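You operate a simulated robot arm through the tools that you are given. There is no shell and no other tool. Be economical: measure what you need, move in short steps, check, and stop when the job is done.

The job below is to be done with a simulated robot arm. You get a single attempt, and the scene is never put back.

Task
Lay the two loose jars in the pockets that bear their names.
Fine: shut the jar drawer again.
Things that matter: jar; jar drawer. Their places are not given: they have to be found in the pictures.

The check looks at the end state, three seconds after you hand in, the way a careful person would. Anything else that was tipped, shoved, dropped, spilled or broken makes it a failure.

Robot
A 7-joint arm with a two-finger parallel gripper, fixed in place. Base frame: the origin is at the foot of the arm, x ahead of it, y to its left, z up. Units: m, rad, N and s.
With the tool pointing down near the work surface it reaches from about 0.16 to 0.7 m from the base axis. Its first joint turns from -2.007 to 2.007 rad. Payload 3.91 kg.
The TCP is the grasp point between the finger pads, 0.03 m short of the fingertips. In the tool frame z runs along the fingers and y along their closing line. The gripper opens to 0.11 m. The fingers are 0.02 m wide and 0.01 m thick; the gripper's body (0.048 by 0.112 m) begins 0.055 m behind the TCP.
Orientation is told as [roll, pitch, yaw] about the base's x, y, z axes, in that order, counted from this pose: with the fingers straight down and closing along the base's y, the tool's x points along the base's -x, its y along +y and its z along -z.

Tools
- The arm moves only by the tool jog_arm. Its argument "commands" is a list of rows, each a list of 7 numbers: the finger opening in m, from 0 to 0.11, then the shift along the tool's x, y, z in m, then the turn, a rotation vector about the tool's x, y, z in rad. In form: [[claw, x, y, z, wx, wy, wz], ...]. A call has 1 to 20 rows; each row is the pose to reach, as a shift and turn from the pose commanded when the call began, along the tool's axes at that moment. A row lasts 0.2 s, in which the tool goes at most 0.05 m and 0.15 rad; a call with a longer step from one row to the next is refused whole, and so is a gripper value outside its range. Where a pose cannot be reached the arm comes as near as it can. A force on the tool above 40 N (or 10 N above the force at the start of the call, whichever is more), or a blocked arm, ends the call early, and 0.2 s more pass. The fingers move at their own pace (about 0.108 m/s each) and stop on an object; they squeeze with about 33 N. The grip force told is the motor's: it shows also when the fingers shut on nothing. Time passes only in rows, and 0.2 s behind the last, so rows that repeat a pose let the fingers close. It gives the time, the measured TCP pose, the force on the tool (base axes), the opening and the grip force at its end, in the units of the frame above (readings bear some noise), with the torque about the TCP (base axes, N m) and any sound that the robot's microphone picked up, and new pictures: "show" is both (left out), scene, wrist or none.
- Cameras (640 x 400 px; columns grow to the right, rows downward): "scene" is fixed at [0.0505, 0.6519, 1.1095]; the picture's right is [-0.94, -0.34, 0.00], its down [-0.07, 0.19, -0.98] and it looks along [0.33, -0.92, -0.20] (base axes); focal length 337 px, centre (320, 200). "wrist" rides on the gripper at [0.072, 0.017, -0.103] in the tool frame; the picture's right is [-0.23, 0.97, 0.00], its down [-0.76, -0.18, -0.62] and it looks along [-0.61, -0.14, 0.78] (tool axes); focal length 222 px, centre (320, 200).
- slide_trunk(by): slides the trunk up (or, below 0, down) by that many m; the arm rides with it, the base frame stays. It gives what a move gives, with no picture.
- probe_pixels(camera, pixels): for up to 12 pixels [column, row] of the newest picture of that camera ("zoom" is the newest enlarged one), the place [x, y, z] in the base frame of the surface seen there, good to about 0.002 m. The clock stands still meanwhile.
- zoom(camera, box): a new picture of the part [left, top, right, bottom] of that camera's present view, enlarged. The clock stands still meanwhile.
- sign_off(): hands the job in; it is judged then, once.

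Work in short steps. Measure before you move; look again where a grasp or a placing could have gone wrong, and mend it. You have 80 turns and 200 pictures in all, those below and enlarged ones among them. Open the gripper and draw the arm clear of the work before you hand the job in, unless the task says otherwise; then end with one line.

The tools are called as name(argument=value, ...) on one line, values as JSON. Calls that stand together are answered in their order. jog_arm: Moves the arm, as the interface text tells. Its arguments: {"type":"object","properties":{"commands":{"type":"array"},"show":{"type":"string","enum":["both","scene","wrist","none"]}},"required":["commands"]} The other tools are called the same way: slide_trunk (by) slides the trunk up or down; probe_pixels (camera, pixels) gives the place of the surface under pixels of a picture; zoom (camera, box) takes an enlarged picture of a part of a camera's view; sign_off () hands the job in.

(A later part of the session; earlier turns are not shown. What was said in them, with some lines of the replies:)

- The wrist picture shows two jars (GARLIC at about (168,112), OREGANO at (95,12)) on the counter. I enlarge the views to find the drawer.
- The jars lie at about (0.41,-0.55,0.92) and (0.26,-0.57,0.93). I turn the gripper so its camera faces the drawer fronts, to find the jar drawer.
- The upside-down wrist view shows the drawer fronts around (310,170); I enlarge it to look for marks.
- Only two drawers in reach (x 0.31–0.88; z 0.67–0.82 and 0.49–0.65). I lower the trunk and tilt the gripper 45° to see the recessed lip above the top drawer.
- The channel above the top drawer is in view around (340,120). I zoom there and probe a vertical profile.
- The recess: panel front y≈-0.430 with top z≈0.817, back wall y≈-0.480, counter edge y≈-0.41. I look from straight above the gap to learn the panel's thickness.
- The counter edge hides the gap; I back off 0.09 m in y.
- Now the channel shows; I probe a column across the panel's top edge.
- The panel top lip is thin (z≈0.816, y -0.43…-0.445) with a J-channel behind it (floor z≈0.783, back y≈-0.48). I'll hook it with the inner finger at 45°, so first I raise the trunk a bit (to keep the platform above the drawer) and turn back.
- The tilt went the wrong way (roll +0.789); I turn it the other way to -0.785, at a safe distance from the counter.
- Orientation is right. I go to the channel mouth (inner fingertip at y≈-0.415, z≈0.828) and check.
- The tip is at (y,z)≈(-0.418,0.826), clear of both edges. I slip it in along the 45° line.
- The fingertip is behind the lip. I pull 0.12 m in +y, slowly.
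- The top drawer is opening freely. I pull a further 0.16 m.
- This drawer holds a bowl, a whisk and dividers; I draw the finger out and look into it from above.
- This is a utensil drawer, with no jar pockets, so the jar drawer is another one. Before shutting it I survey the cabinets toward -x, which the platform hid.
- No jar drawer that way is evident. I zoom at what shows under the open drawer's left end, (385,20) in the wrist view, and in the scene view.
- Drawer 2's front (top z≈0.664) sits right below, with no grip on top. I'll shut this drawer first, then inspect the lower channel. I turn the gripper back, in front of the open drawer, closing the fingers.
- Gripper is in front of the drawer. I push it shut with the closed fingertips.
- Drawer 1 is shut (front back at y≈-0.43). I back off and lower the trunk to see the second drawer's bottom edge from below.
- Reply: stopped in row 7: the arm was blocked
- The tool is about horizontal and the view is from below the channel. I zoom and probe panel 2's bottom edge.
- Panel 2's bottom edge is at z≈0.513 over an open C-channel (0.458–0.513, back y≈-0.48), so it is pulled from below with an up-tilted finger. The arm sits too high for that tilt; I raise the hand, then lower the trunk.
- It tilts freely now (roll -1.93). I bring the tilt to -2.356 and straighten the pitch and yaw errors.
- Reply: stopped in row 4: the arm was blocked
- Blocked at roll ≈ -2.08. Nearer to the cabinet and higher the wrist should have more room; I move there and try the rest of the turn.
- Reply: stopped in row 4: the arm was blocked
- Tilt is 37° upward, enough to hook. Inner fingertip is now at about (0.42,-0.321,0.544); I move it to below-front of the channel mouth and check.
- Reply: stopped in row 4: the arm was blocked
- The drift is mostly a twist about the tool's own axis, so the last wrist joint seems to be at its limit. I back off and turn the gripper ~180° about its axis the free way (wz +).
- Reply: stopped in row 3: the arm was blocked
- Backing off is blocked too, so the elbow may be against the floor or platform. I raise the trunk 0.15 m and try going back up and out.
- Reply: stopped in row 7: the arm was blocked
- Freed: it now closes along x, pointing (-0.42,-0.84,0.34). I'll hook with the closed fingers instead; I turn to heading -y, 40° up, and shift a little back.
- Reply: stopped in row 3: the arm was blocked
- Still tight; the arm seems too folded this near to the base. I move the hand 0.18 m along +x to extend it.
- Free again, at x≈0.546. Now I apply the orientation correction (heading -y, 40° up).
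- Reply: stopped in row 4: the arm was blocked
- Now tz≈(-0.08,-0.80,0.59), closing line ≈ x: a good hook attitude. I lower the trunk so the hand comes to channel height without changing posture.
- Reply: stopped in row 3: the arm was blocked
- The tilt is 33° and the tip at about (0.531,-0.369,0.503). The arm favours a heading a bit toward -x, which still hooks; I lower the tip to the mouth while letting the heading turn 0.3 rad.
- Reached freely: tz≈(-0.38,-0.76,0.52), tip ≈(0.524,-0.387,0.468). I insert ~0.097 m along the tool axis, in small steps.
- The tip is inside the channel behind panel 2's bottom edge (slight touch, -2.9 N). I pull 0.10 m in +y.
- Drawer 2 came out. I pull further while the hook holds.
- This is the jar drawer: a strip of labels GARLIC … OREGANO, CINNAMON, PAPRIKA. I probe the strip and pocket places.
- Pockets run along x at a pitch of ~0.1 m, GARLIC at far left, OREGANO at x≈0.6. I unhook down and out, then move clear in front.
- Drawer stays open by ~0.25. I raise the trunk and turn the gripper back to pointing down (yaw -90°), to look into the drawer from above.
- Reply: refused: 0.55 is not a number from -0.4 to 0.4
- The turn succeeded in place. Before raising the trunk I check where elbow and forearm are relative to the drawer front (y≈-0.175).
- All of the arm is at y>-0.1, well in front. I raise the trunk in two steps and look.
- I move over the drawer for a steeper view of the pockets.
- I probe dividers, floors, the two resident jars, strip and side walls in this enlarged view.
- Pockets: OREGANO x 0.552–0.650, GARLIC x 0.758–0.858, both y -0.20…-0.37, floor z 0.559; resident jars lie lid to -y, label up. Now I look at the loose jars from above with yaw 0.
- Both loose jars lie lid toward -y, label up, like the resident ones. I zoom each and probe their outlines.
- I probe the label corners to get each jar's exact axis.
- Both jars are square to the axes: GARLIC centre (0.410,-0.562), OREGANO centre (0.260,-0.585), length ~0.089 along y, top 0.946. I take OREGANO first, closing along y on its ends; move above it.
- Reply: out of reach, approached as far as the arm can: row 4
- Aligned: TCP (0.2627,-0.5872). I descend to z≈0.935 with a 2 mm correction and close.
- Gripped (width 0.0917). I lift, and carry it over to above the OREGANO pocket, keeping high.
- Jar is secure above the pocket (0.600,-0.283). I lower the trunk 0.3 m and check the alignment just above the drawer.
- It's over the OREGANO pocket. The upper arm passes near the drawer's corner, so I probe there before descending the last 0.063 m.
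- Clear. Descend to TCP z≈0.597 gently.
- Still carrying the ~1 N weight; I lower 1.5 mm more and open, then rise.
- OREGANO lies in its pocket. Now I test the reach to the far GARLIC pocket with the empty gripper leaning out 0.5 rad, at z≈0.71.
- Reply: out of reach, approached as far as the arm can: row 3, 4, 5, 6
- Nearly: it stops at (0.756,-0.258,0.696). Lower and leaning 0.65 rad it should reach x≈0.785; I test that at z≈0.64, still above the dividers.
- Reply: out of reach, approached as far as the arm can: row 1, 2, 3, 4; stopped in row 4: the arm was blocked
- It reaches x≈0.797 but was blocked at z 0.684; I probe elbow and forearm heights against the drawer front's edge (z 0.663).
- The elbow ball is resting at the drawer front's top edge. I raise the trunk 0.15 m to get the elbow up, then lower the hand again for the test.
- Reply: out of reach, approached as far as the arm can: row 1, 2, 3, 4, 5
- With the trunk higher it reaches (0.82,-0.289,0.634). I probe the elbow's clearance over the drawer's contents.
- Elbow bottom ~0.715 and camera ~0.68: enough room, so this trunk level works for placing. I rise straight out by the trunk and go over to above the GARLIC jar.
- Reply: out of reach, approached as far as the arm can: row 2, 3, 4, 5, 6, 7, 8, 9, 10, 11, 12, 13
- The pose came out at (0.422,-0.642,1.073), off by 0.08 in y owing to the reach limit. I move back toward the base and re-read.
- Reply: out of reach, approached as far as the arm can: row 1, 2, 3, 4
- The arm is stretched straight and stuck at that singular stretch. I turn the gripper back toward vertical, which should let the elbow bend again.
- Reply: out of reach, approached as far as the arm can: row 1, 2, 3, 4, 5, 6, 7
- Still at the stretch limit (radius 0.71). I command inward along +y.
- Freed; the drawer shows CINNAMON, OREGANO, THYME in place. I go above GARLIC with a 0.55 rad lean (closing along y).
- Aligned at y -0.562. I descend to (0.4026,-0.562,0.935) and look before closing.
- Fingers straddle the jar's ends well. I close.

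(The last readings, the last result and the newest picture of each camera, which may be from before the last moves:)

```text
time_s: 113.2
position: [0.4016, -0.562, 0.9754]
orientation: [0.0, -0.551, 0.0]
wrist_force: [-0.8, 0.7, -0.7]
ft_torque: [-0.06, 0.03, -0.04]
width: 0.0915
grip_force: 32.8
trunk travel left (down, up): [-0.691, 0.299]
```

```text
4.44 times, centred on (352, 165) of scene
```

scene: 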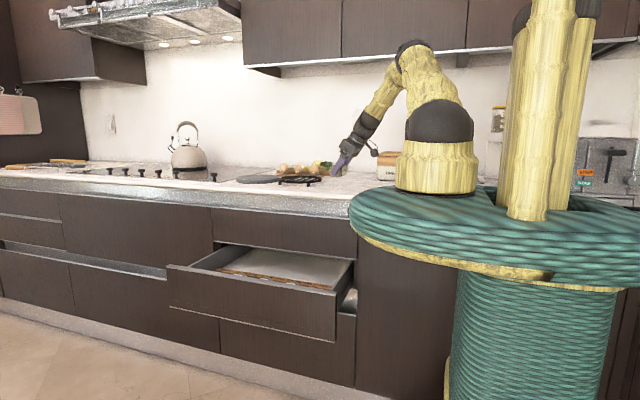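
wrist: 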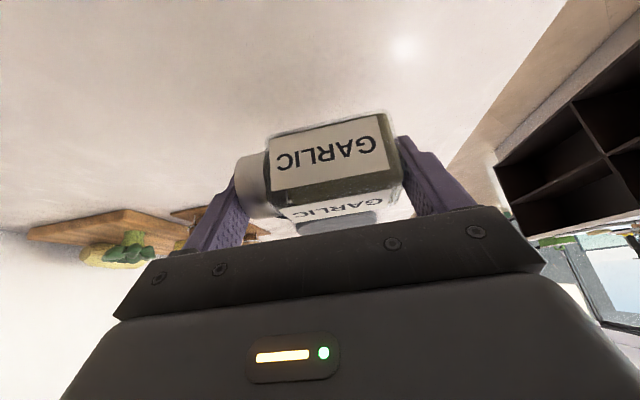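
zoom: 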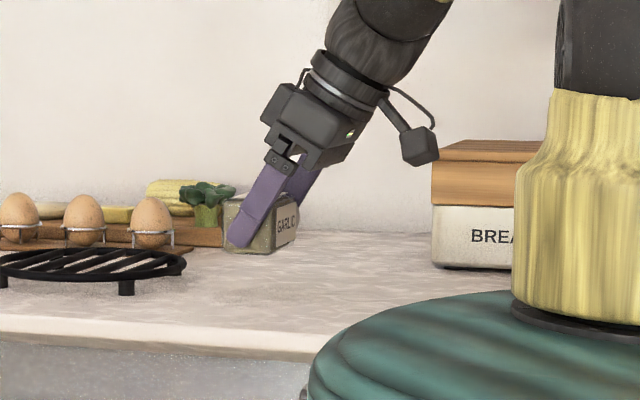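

GARLIC is held level (0.0915 wide). I carry it up, over +y, then +x to above its pocket, at a relative height known to be reachable.

jog_arm(commands=[[0.06, -0.0157, 0, -0.0256, 0, 0, 0], [0.06, -0.0157, 0.045, -0.0256, 0, 0, 0], [0.06, -0.0157, 0.09, -0.0256, 0, 0, 0], [0.06, -0.0157, 0.135, -0.0256, 0, 0, 0], [0.06, -0.0157, 0.18, -0.0256, 0, 0, 0], [0.06, -0.0157, 0.228, -0.0256, 0, 0, 0], [0.06, -0.0157, 0.276, -0.0256, 0, 0, 0], [0.06, -0.0566, 0.28, -0.0005, 0, 0, 0], [0.06, -0.0975, 0.28, 0.0246, 0, 0, 0], [0.06, -0.1385, 0.28, 0.0497, 0, 0, 0], [0.06, -0.1794, 0.28, 0.0748, 0, 0, 0], [0.06, -0.2203, 0.28, 0.0998, 0, 0, 0], [0.06, -0.2612, 0.28, 0.1249, 0, 0, 0], [0.06, -0.3021, 0.28, 0.15, 0, 0, 0], [0.06, -0.3345, 0.28, 0.1816, 0, 0, 0]])

```text
time_s: 116.4
position: [0.7828, -0.2831, 0.9958]
orientation: [0.0, -0.547, -0.002]
wrist_force: [0.7, 0.2, -1.2]
ft_torque: [0.01, 0.02, -0.01]
width: 0.0915
grip_force: 32.9
trunk travel left (down, up): [-0.691, 0.299]
```

scene: 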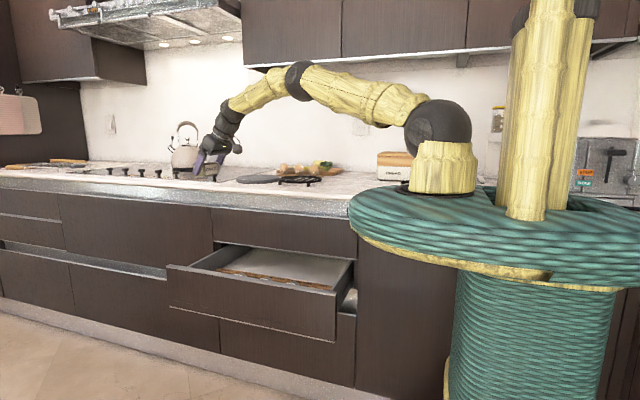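
wrist: 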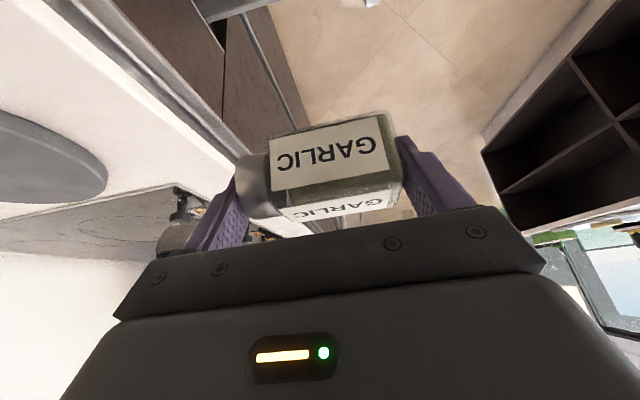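

In reach with the elbow well up. I lower the trunk 0.32 m and check alignment above the pocket.

slide_trunk(by=-0.32)

jog_arm(commands=[[0.06, -0.0104, 0, 0.0063, 0, 0, 0], [0.06, -0.0104, 0, 0.0063, 0, 0, 0]])

zoom(camera="scene", box=[150, 180, 350, 305])

```text
time_s: 119.6
position: [0.7815, -0.2837, 0.6776]
orientation: [0.0, -0.552, -0.001]
wrist_force: [0.4, -1.0, -0.7]
ft_torque: [0.01, 0.0, 0.01]
width: 0.0916
grip_force: 33.6
trunk travel left (down, up): [-0.371, 0.619]
```

```text
time_s: 120.2
position: [0.7935, -0.2845, 0.678]
orientation: [-0.001, -0.55, 0.002]
wrist_force: [0.5, -0.2, -1.4]
ft_torque: [-0.03, -0.02, 0.02]
width: 0.0913
grip_force: 32.7
trunk travel left (down, up): [-0.371, 0.619]
```

scene: 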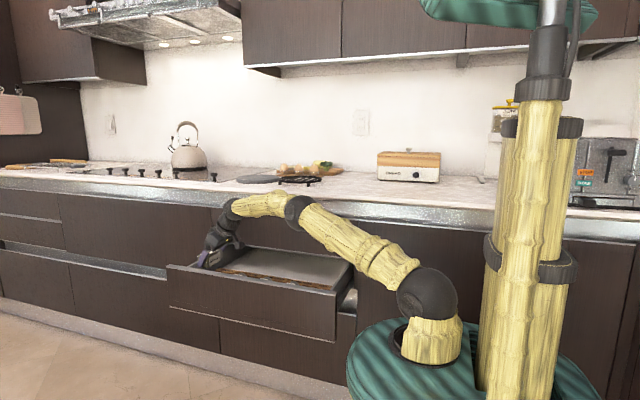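
wrist: 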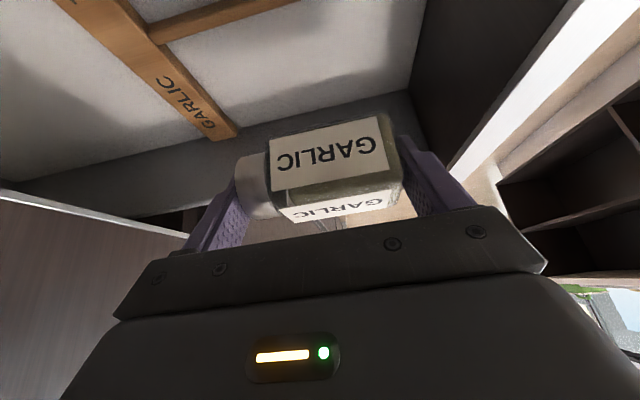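

```text
3.20 times, centred on (250, 242) of scene
```

zoom: 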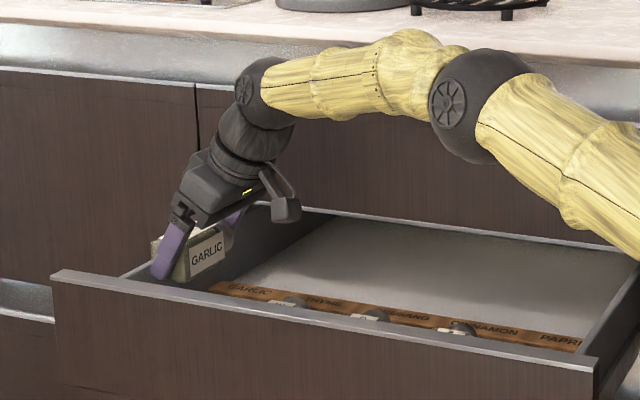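

Over the GARLIC pocket. I verify dividers' place quickly and descend most of the way.

probe_pixels(camera="wrist", pixels=[[215, 22], [170, 95], [225, 128], [320, 105], [410, 100], [280, 90]])

jog_arm(commands=[[0.06, 0.0105, 0, 0.017, 0, 0, 0], [0.06, 0.021, 0, 0.0341, 0, 0, 0], [0.06, 0.0314, 0, 0.0512, 0, 0, 0], [0.06, 0.0376, 0, 0.0614, 0, 0, 0]])

zoom(camera="scene", box=[150, 180, 350, 305])

```text
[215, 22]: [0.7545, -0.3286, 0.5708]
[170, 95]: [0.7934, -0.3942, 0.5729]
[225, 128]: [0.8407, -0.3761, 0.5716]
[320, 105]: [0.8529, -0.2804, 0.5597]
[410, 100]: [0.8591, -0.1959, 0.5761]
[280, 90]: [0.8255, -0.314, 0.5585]
```

```text
time_s: 121.2
position: [0.7942, -0.2829, 0.604]
orientation: [-0.002, -0.549, 0.0]
wrist_force: [-0.7, 0.7, -1.3]
ft_torque: [-0.01, -0.01, -0.03]
width: 0.0918
grip_force: 33.0
trunk travel left (down, up): [-0.371, 0.619]
```

scene: 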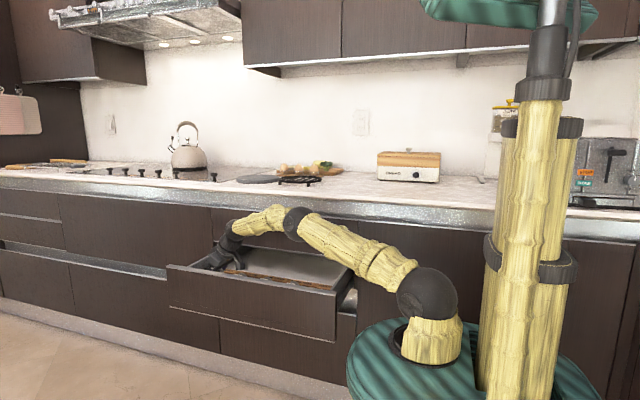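
wrist: 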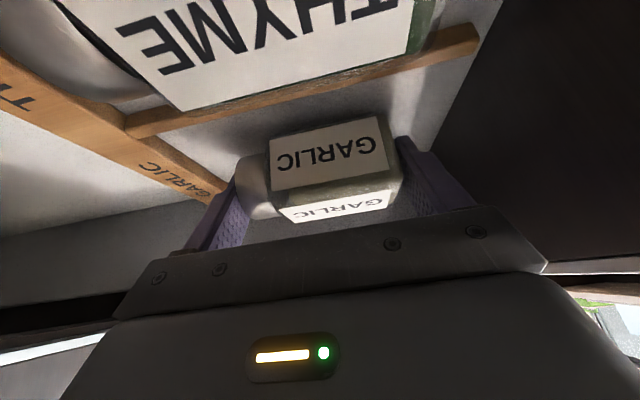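

```text
3.20 times, centred on (250, 242) of scene
```

zoom: 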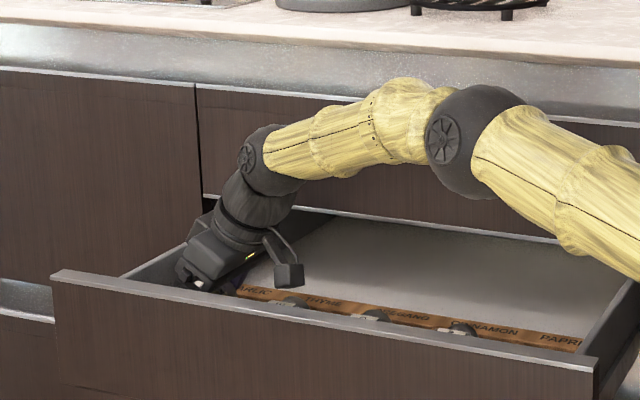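

Jar between divider and side wall, ~8 mm above the floor. I lower it to TCP z≈0.5955 and check the force.

jog_arm(commands=[[0.06, 0.002, 0, 0.0034, 0, 0, 0], [0.06, 0.0037, 0, 0.006, 0, 0, 0], [0.06, 0.0045, 0, 0.0073, 0, 0, 0], [0.06, 0.0045, 0, 0.0073, 0, 0, 0]], show="wrist")

```text
time_s: 122.2
position: [0.7941, -0.2838, 0.5963]
orientation: [-0.002, -0.551, 0.001]
wrist_force: [0.7, -0.1, -0.6]
ft_torque: [0.02, -0.01, 0.01]
width: 0.0915
grip_force: 32.7
trunk travel left (down, up): [-0.371, 0.619]
```

wrist: 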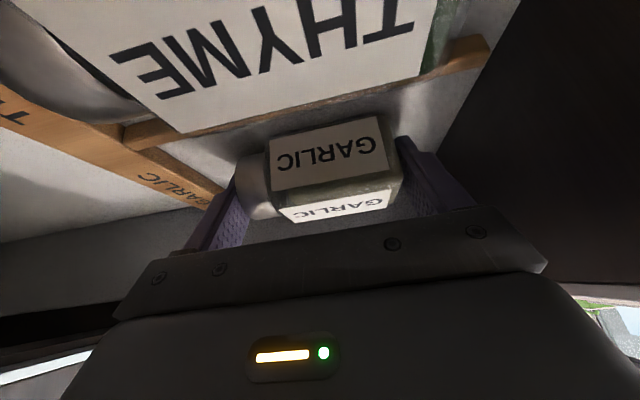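

Lower 1 mm more, open, and rise straight up.

jog_arm(commands=[[0.06, 0.0006, 0, 0.001, 0, 0, 0], [0.095, 0.0006, 0, 0.001, 0, 0, 0], [0.105, 0.0006, 0, 0.001, 0, 0, 0], [0.11, 0.0006, 0, 0.001, 0, 0, 0], [0.11, 0.0006, 0, 0.001, 0, 0, 0], [0.11, -0.005, 0, -0.009, 0, 0, 0], [0.11, -0.016, 0, -0.026, 0, 0, 0], [0.11, -0.031, 0, -0.051, 0, 0, 0], [0.11, -0.047, 0, -0.077, 0, 0, 0]])

zoom(camera="wrist", box=[100, 0, 500, 250])

```text
time_s: 124.2
position: [0.7931, -0.2845, 0.6881]
orientation: [-0.001, -0.549, -0.001]
wrist_force: [0.2, 0.0, 0.0]
ft_torque: [0.02, -0.03, -0.02]
width: 0.11
grip_force: 0.1
trunk travel left (down, up): [-0.371, 0.619]
```

scene: 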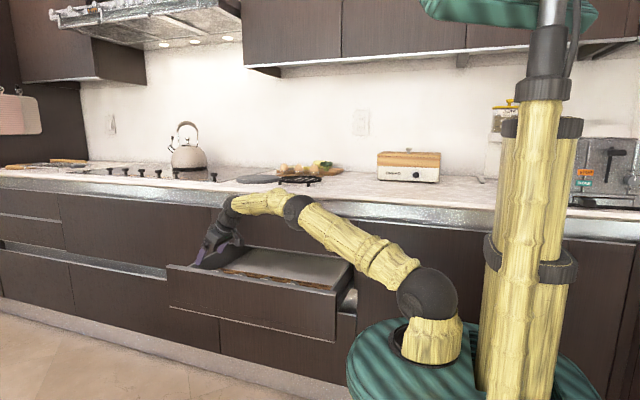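
wrist: 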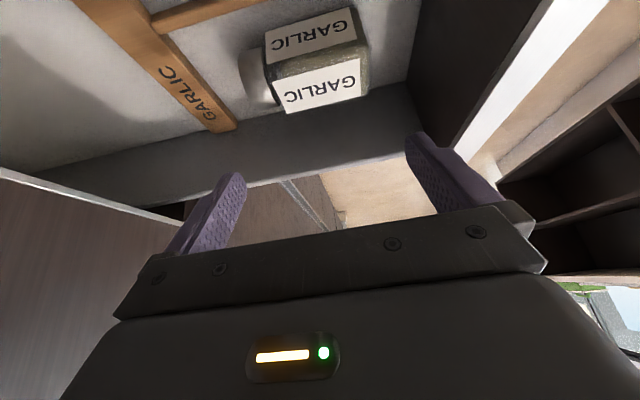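

```text
1.60 times, centred on (300, 125) of wrist
```

zoom: 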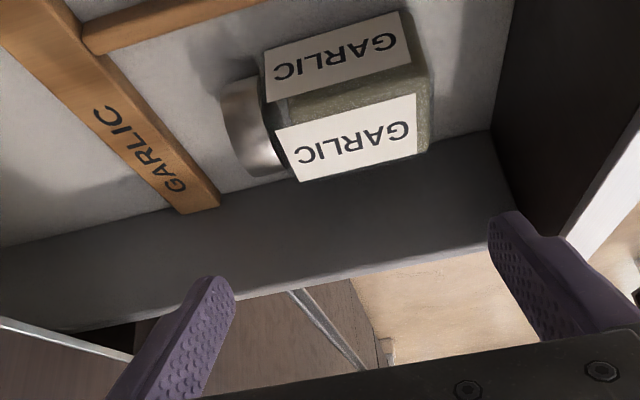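

GARLIC lies properly in its pocket. I rise by the trunk, bring the hand back in front of the drawer and close the fingers for pushing.

slide_trunk(by=0.28)

jog_arm(commands=[[0.11, 0.0227, 0.03, -0.0139, 0, 0.061, 0], [0.11, 0.0455, 0.06, -0.0279, 0, 0.122, 0], [0.11, 0.0682, 0.09, -0.0418, 0, 0.183, 0], [0.11, 0.0909, 0.12, -0.0557, 0, 0.244, 0], [0.0, 0.1137, 0.15, -0.0697, 0, 0.306, 0], [0.0, 0.1364, 0.18, -0.0836, 0, 0.367, 0], [0.0, 0.1591, 0.21, -0.0975, 0, 0.428, 0], [0.0, 0.1819, 0.24, -0.1115, 0, 0.489, 0], [0.0, 0.2046, 0.27, -0.1254, 0, 0.55, 0]])

```text
time_s: 127.0
position: [0.7931, -0.2849, 0.9663]
orientation: [0.0, -0.55, -0.001]
wrist_force: [0.4, 0.1, 0.0]
ft_torque: [0.0, 0.01, 0.01]
width: 0.1101
grip_force: 0.1
trunk travel left (down, up): [-0.651, 0.339]
```

```text
time_s: 129.0
position: [0.553, -0.0135, 0.97]
orientation: [0.0, 0.0, 0.0]
wrist_force: [0.2, -0.2, -0.2]
ft_torque: [-0.01, 0.03, 0.01]
width: 0.0
grip_force: 33.1
trunk travel left (down, up): [-0.651, 0.339]
```

scene: 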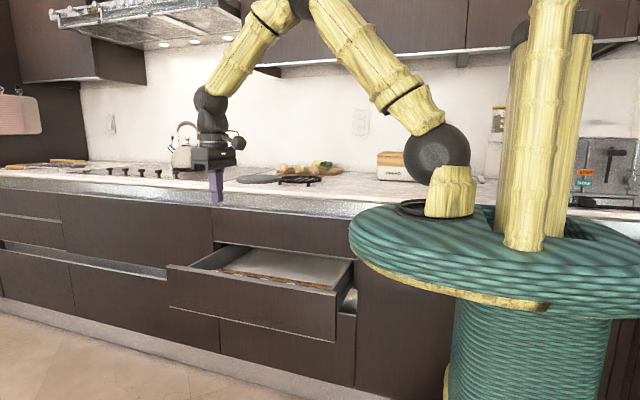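
wrist: 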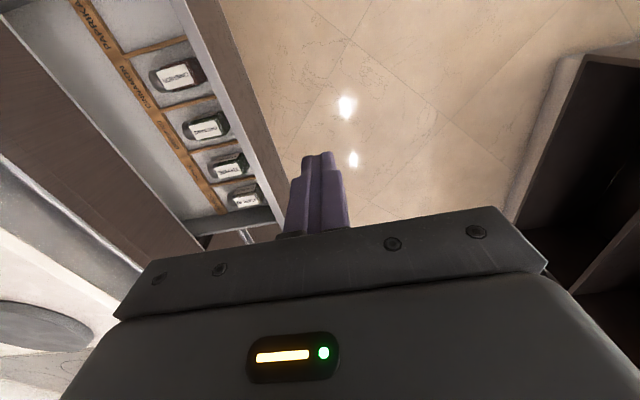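

All four jars lie in their pockets. I lower the trunk in front of the drawer and tilt the tool 45° toward it.

slide_trunk(by=-0.3)

jog_arm(commands=[[0.0, 0, 0.01, 0.01, 0.13, 0, 0], [0.0, 0, 0.02, 0.02, 0.26, 0, 0], [0.0, 0, 0.03, 0.03, 0.39, 0, 0], [0.0, 0, 0.04, 0.04, 0.52, 0, 0], [0.0, 0, 0.04, 0.05, 0.65, 0, 0], [0.0, 0, 0.04, 0.06, 0.785, 0, 0]])

```text
time_s: 132.0
position: [0.5525, -0.0134, 0.6689]
orientation: [-0.002, -0.001, 0.0]
wrist_force: [-0.2, -0.5, 0.3]
ft_torque: [-0.01, 0.0, -0.01]
width: 0.0
grip_force: 33.2
trunk travel left (down, up): [-0.351, 0.639]
```

```text
time_s: 133.4
position: [0.5529, 0.0264, 0.6091]
orientation: [-0.787, -0.001, 0.0]
wrist_force: [0.5, 0.3, 0.1]
ft_torque: [0.01, -0.01, -0.04]
width: 0.0003
grip_force: 32.7
trunk travel left (down, up): [-0.351, 0.639]
```

scene: 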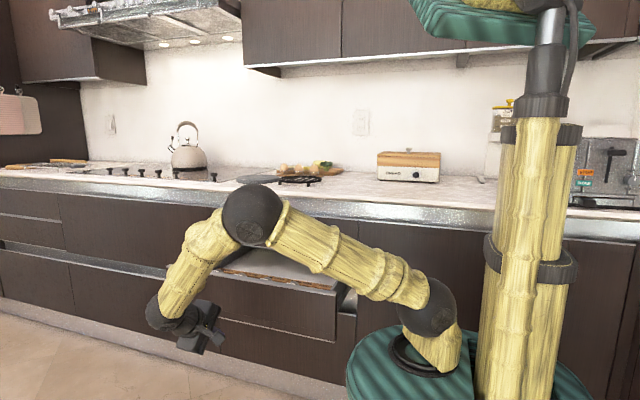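
wrist: 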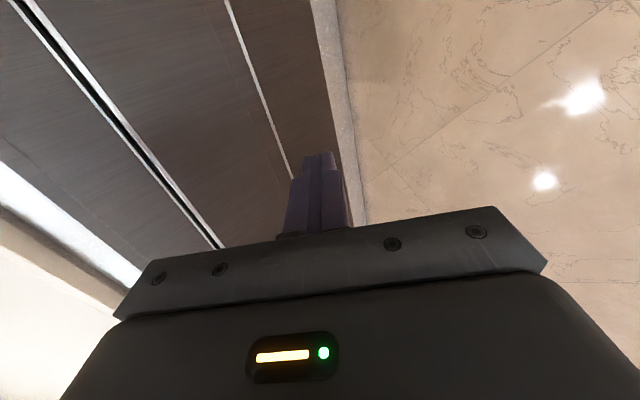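

In front of panel 2 (tip z≈0.588). I push it in slowly so the jars don't slide.

jog_arm(commands=[[0.0, 0, -0.0318, 0.0318, 0, 0, 0], [0.0, 0, -0.0636, 0.0636, 0, 0, 0], [0.0, 0, -0.0919, 0.0919, 0, 0, 0], [0.0, 0, -0.1131, 0.1131, 0, 0, 0], [0.0, 0, -0.1202, 0.1202, 0, 0, 0], [0.0, 0, -0.1273, 0.1273, 0, 0, 0], [0.0, 0, -0.1379, 0.1379, 0, 0, 0], [0.0, 0, -0.1485, 0.1485, 0, 0, 0], [0.0, 0, -0.1591, 0.1591, 0, 0, 0], [0.0, 0, -0.1697, 0.1697, 0, 0, 0], [0.0, 0, -0.1803, 0.1803, 0, 0, 0], [0.0, 0, -0.1909, 0.1909, 0, 0, 0], [0.0, 0, -0.2015, 0.2015, 0, 0, 0], [0.0, 0, -0.2121, 0.2121, 0, 0, 0], [0.0, 0, -0.2227, 0.2227, 0, 0, 0], [0.0, 0, -0.2333, 0.2333, 0, 0, 0], [0.0, 0, -0.2439, 0.2439, 0, 0, 0], [0.0, 0, -0.2546, 0.2546, 0, 0, 0], [0.0, 0, -0.2652, 0.2652, 0, 0, 0], [0.0, 0, -0.2722, 0.2722, 0, 0, 0]])

```text
time_s: 137.6
position: [0.5531, -0.359, 0.6082]
orientation: [-0.785, -0.003, -0.001]
wrist_force: [0.0, 0.2, 0.5]
ft_torque: [0.0, 0.01, 0.02]
width: 0.0001
grip_force: 33.1
trunk travel left (down, up): [-0.351, 0.639]
```

scene: 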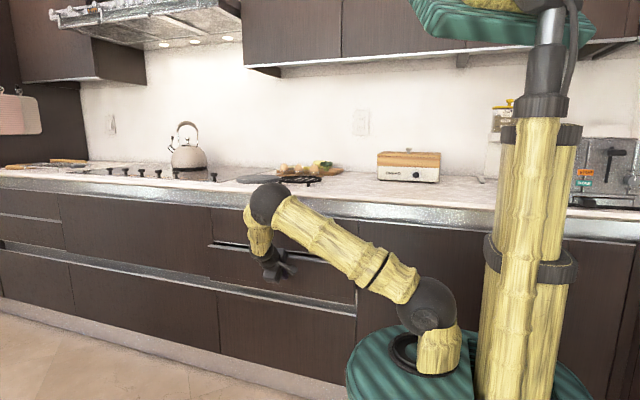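
wrist: 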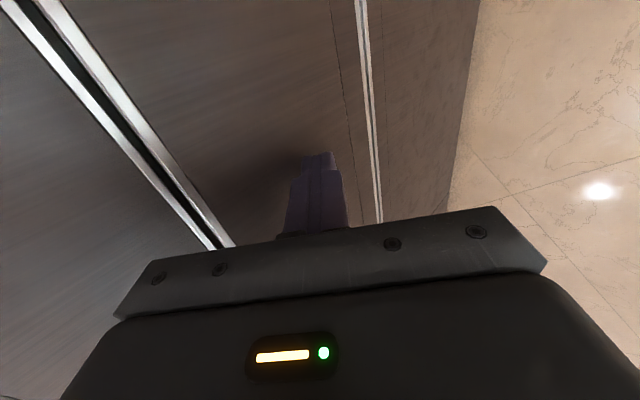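

Nearly shut; I push the last ~0.043 m slowly (target TCP y≈-0.403).

jog_arm(commands=[[0.0, 0, -0.0071, 0.0071, 0, 0, 0], [0.0, 0, -0.0141, 0.0141, 0, 0, 0], [0.0, 0, -0.0198, 0.0198, 0, 0, 0], [0.0, 0, -0.0247, 0.0247, 0, 0, 0], [0.0, 0, -0.0283, 0.0283, 0, 0, 0], [0.0, 0, -0.03, 0.03, 0, 0, 0], [0.0, 0, -0.0307, 0.0307, 0, 0, 0], [0.0, 0, -0.0307, 0.0307, 0, 0, 0]], show="none")

probe_pixels(camera="scene", pixels=[[340, 295]])

```text
time_s: 139.4
position: [0.5533, -0.4021, 0.6091]
orientation: [-0.787, -0.002, 0.002]
wrist_force: [-0.2, 3.5, -0.1]
ft_torque: [0.02, -0.01, -0.01]
width: 0.0002
grip_force: 32.8
trunk travel left (down, up): [-0.351, 0.639]
```

```text
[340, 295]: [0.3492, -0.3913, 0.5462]
```

Contact force 3.5 N at the stop. I back off and check that the front is flush.

jog_arm(commands=[[0.0, 0, 0.015, -0.015, 0, 0, 0], [0.0, 0, 0.045, -0.045, 0, 0, 0], [0.0, 0, 0.08, -0.08, 0, 0, 0], [0.0, 0, 0.115, -0.115, 0, 0, 0], [0.05, 0, 0.15, -0.15, 0, 0, 0], [0.11, 0, 0.185, -0.185, 0, 0, 0], [0.11, 0, 0.22, -0.22, 0, 0, 0], [0.11, 0, 0.22, -0.22, 0, 0, 0]])

probe_pixels(camera="scene", pixels=[[345, 285], [225, 270], [345, 250], [320, 245], [320, 275], [235, 255]])

zoom(camera="scene", box=[180, 190, 380, 315])

```text
time_s: 141.2
position: [0.5511, -0.0892, 0.6081]
orientation: [-0.785, -0.001, 0.0]
wrist_force: [0.4, 0.3, 0.1]
ft_torque: [-0.01, -0.04, 0.01]
width: 0.11
grip_force: 0.1
trunk travel left (down, up): [-0.351, 0.639]
```

scene: 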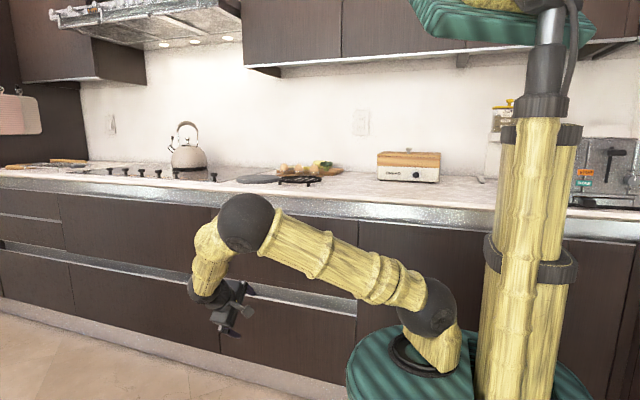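
wrist: 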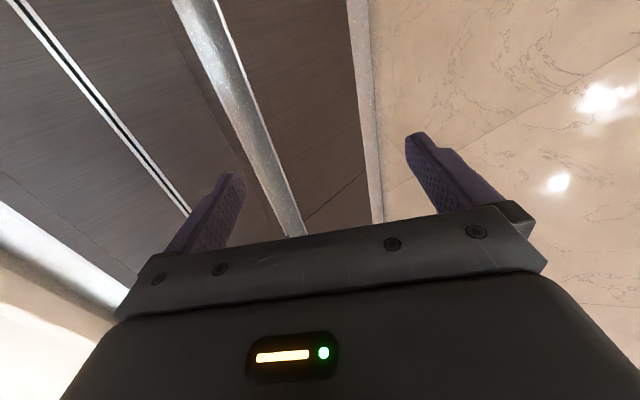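

```text
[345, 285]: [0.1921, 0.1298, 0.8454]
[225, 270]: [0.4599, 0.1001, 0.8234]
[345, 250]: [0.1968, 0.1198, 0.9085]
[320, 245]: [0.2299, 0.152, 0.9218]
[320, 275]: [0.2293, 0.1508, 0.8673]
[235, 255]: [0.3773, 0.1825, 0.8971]
```

```text
3.20 times, centred on (280, 252) of scene
```

zoom: 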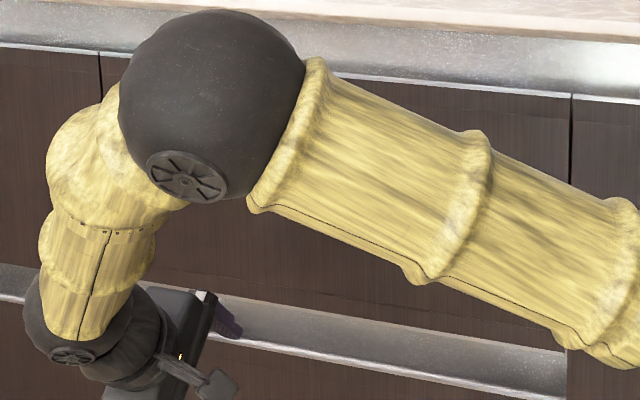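

I probe both drawer fronts where they show (wrist view: panel 1 at (70,120), panel 2 at (170,120), panel 3 at (290,120)).

probe_pixels(camera="wrist", pixels=[[60, 150], [60, 60], [130, 60], [180, 130], [150, 20], [290, 120], [100, 30], [190, 190]])

probe_pixels(camera="zoom", pixels=[[400, 310], [230, 260], [540, 340], [540, 120]])

```text
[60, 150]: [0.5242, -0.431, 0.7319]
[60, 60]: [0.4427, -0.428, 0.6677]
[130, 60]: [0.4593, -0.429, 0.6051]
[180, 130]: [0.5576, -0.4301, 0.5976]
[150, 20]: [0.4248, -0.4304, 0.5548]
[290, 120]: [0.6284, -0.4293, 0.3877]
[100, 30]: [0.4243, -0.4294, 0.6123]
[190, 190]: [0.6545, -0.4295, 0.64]
```

```text
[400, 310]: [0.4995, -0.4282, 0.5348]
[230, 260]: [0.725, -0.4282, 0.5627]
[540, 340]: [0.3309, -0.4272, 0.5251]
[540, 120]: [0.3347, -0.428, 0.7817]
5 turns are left
```

Both fronts are flush at y≈-0.43, the gripper is open and the arm is clear in front. I hand in.

sign_off()

```text
The job is handed in.
```

The GARLIC and OREGANO jars are lying in their named pockets and the jar drawer is shut flush. On the way I opened the utensil drawer above it by mistake and shut it again, and an elbow touched the jar drawer's front once, with no harm seen.
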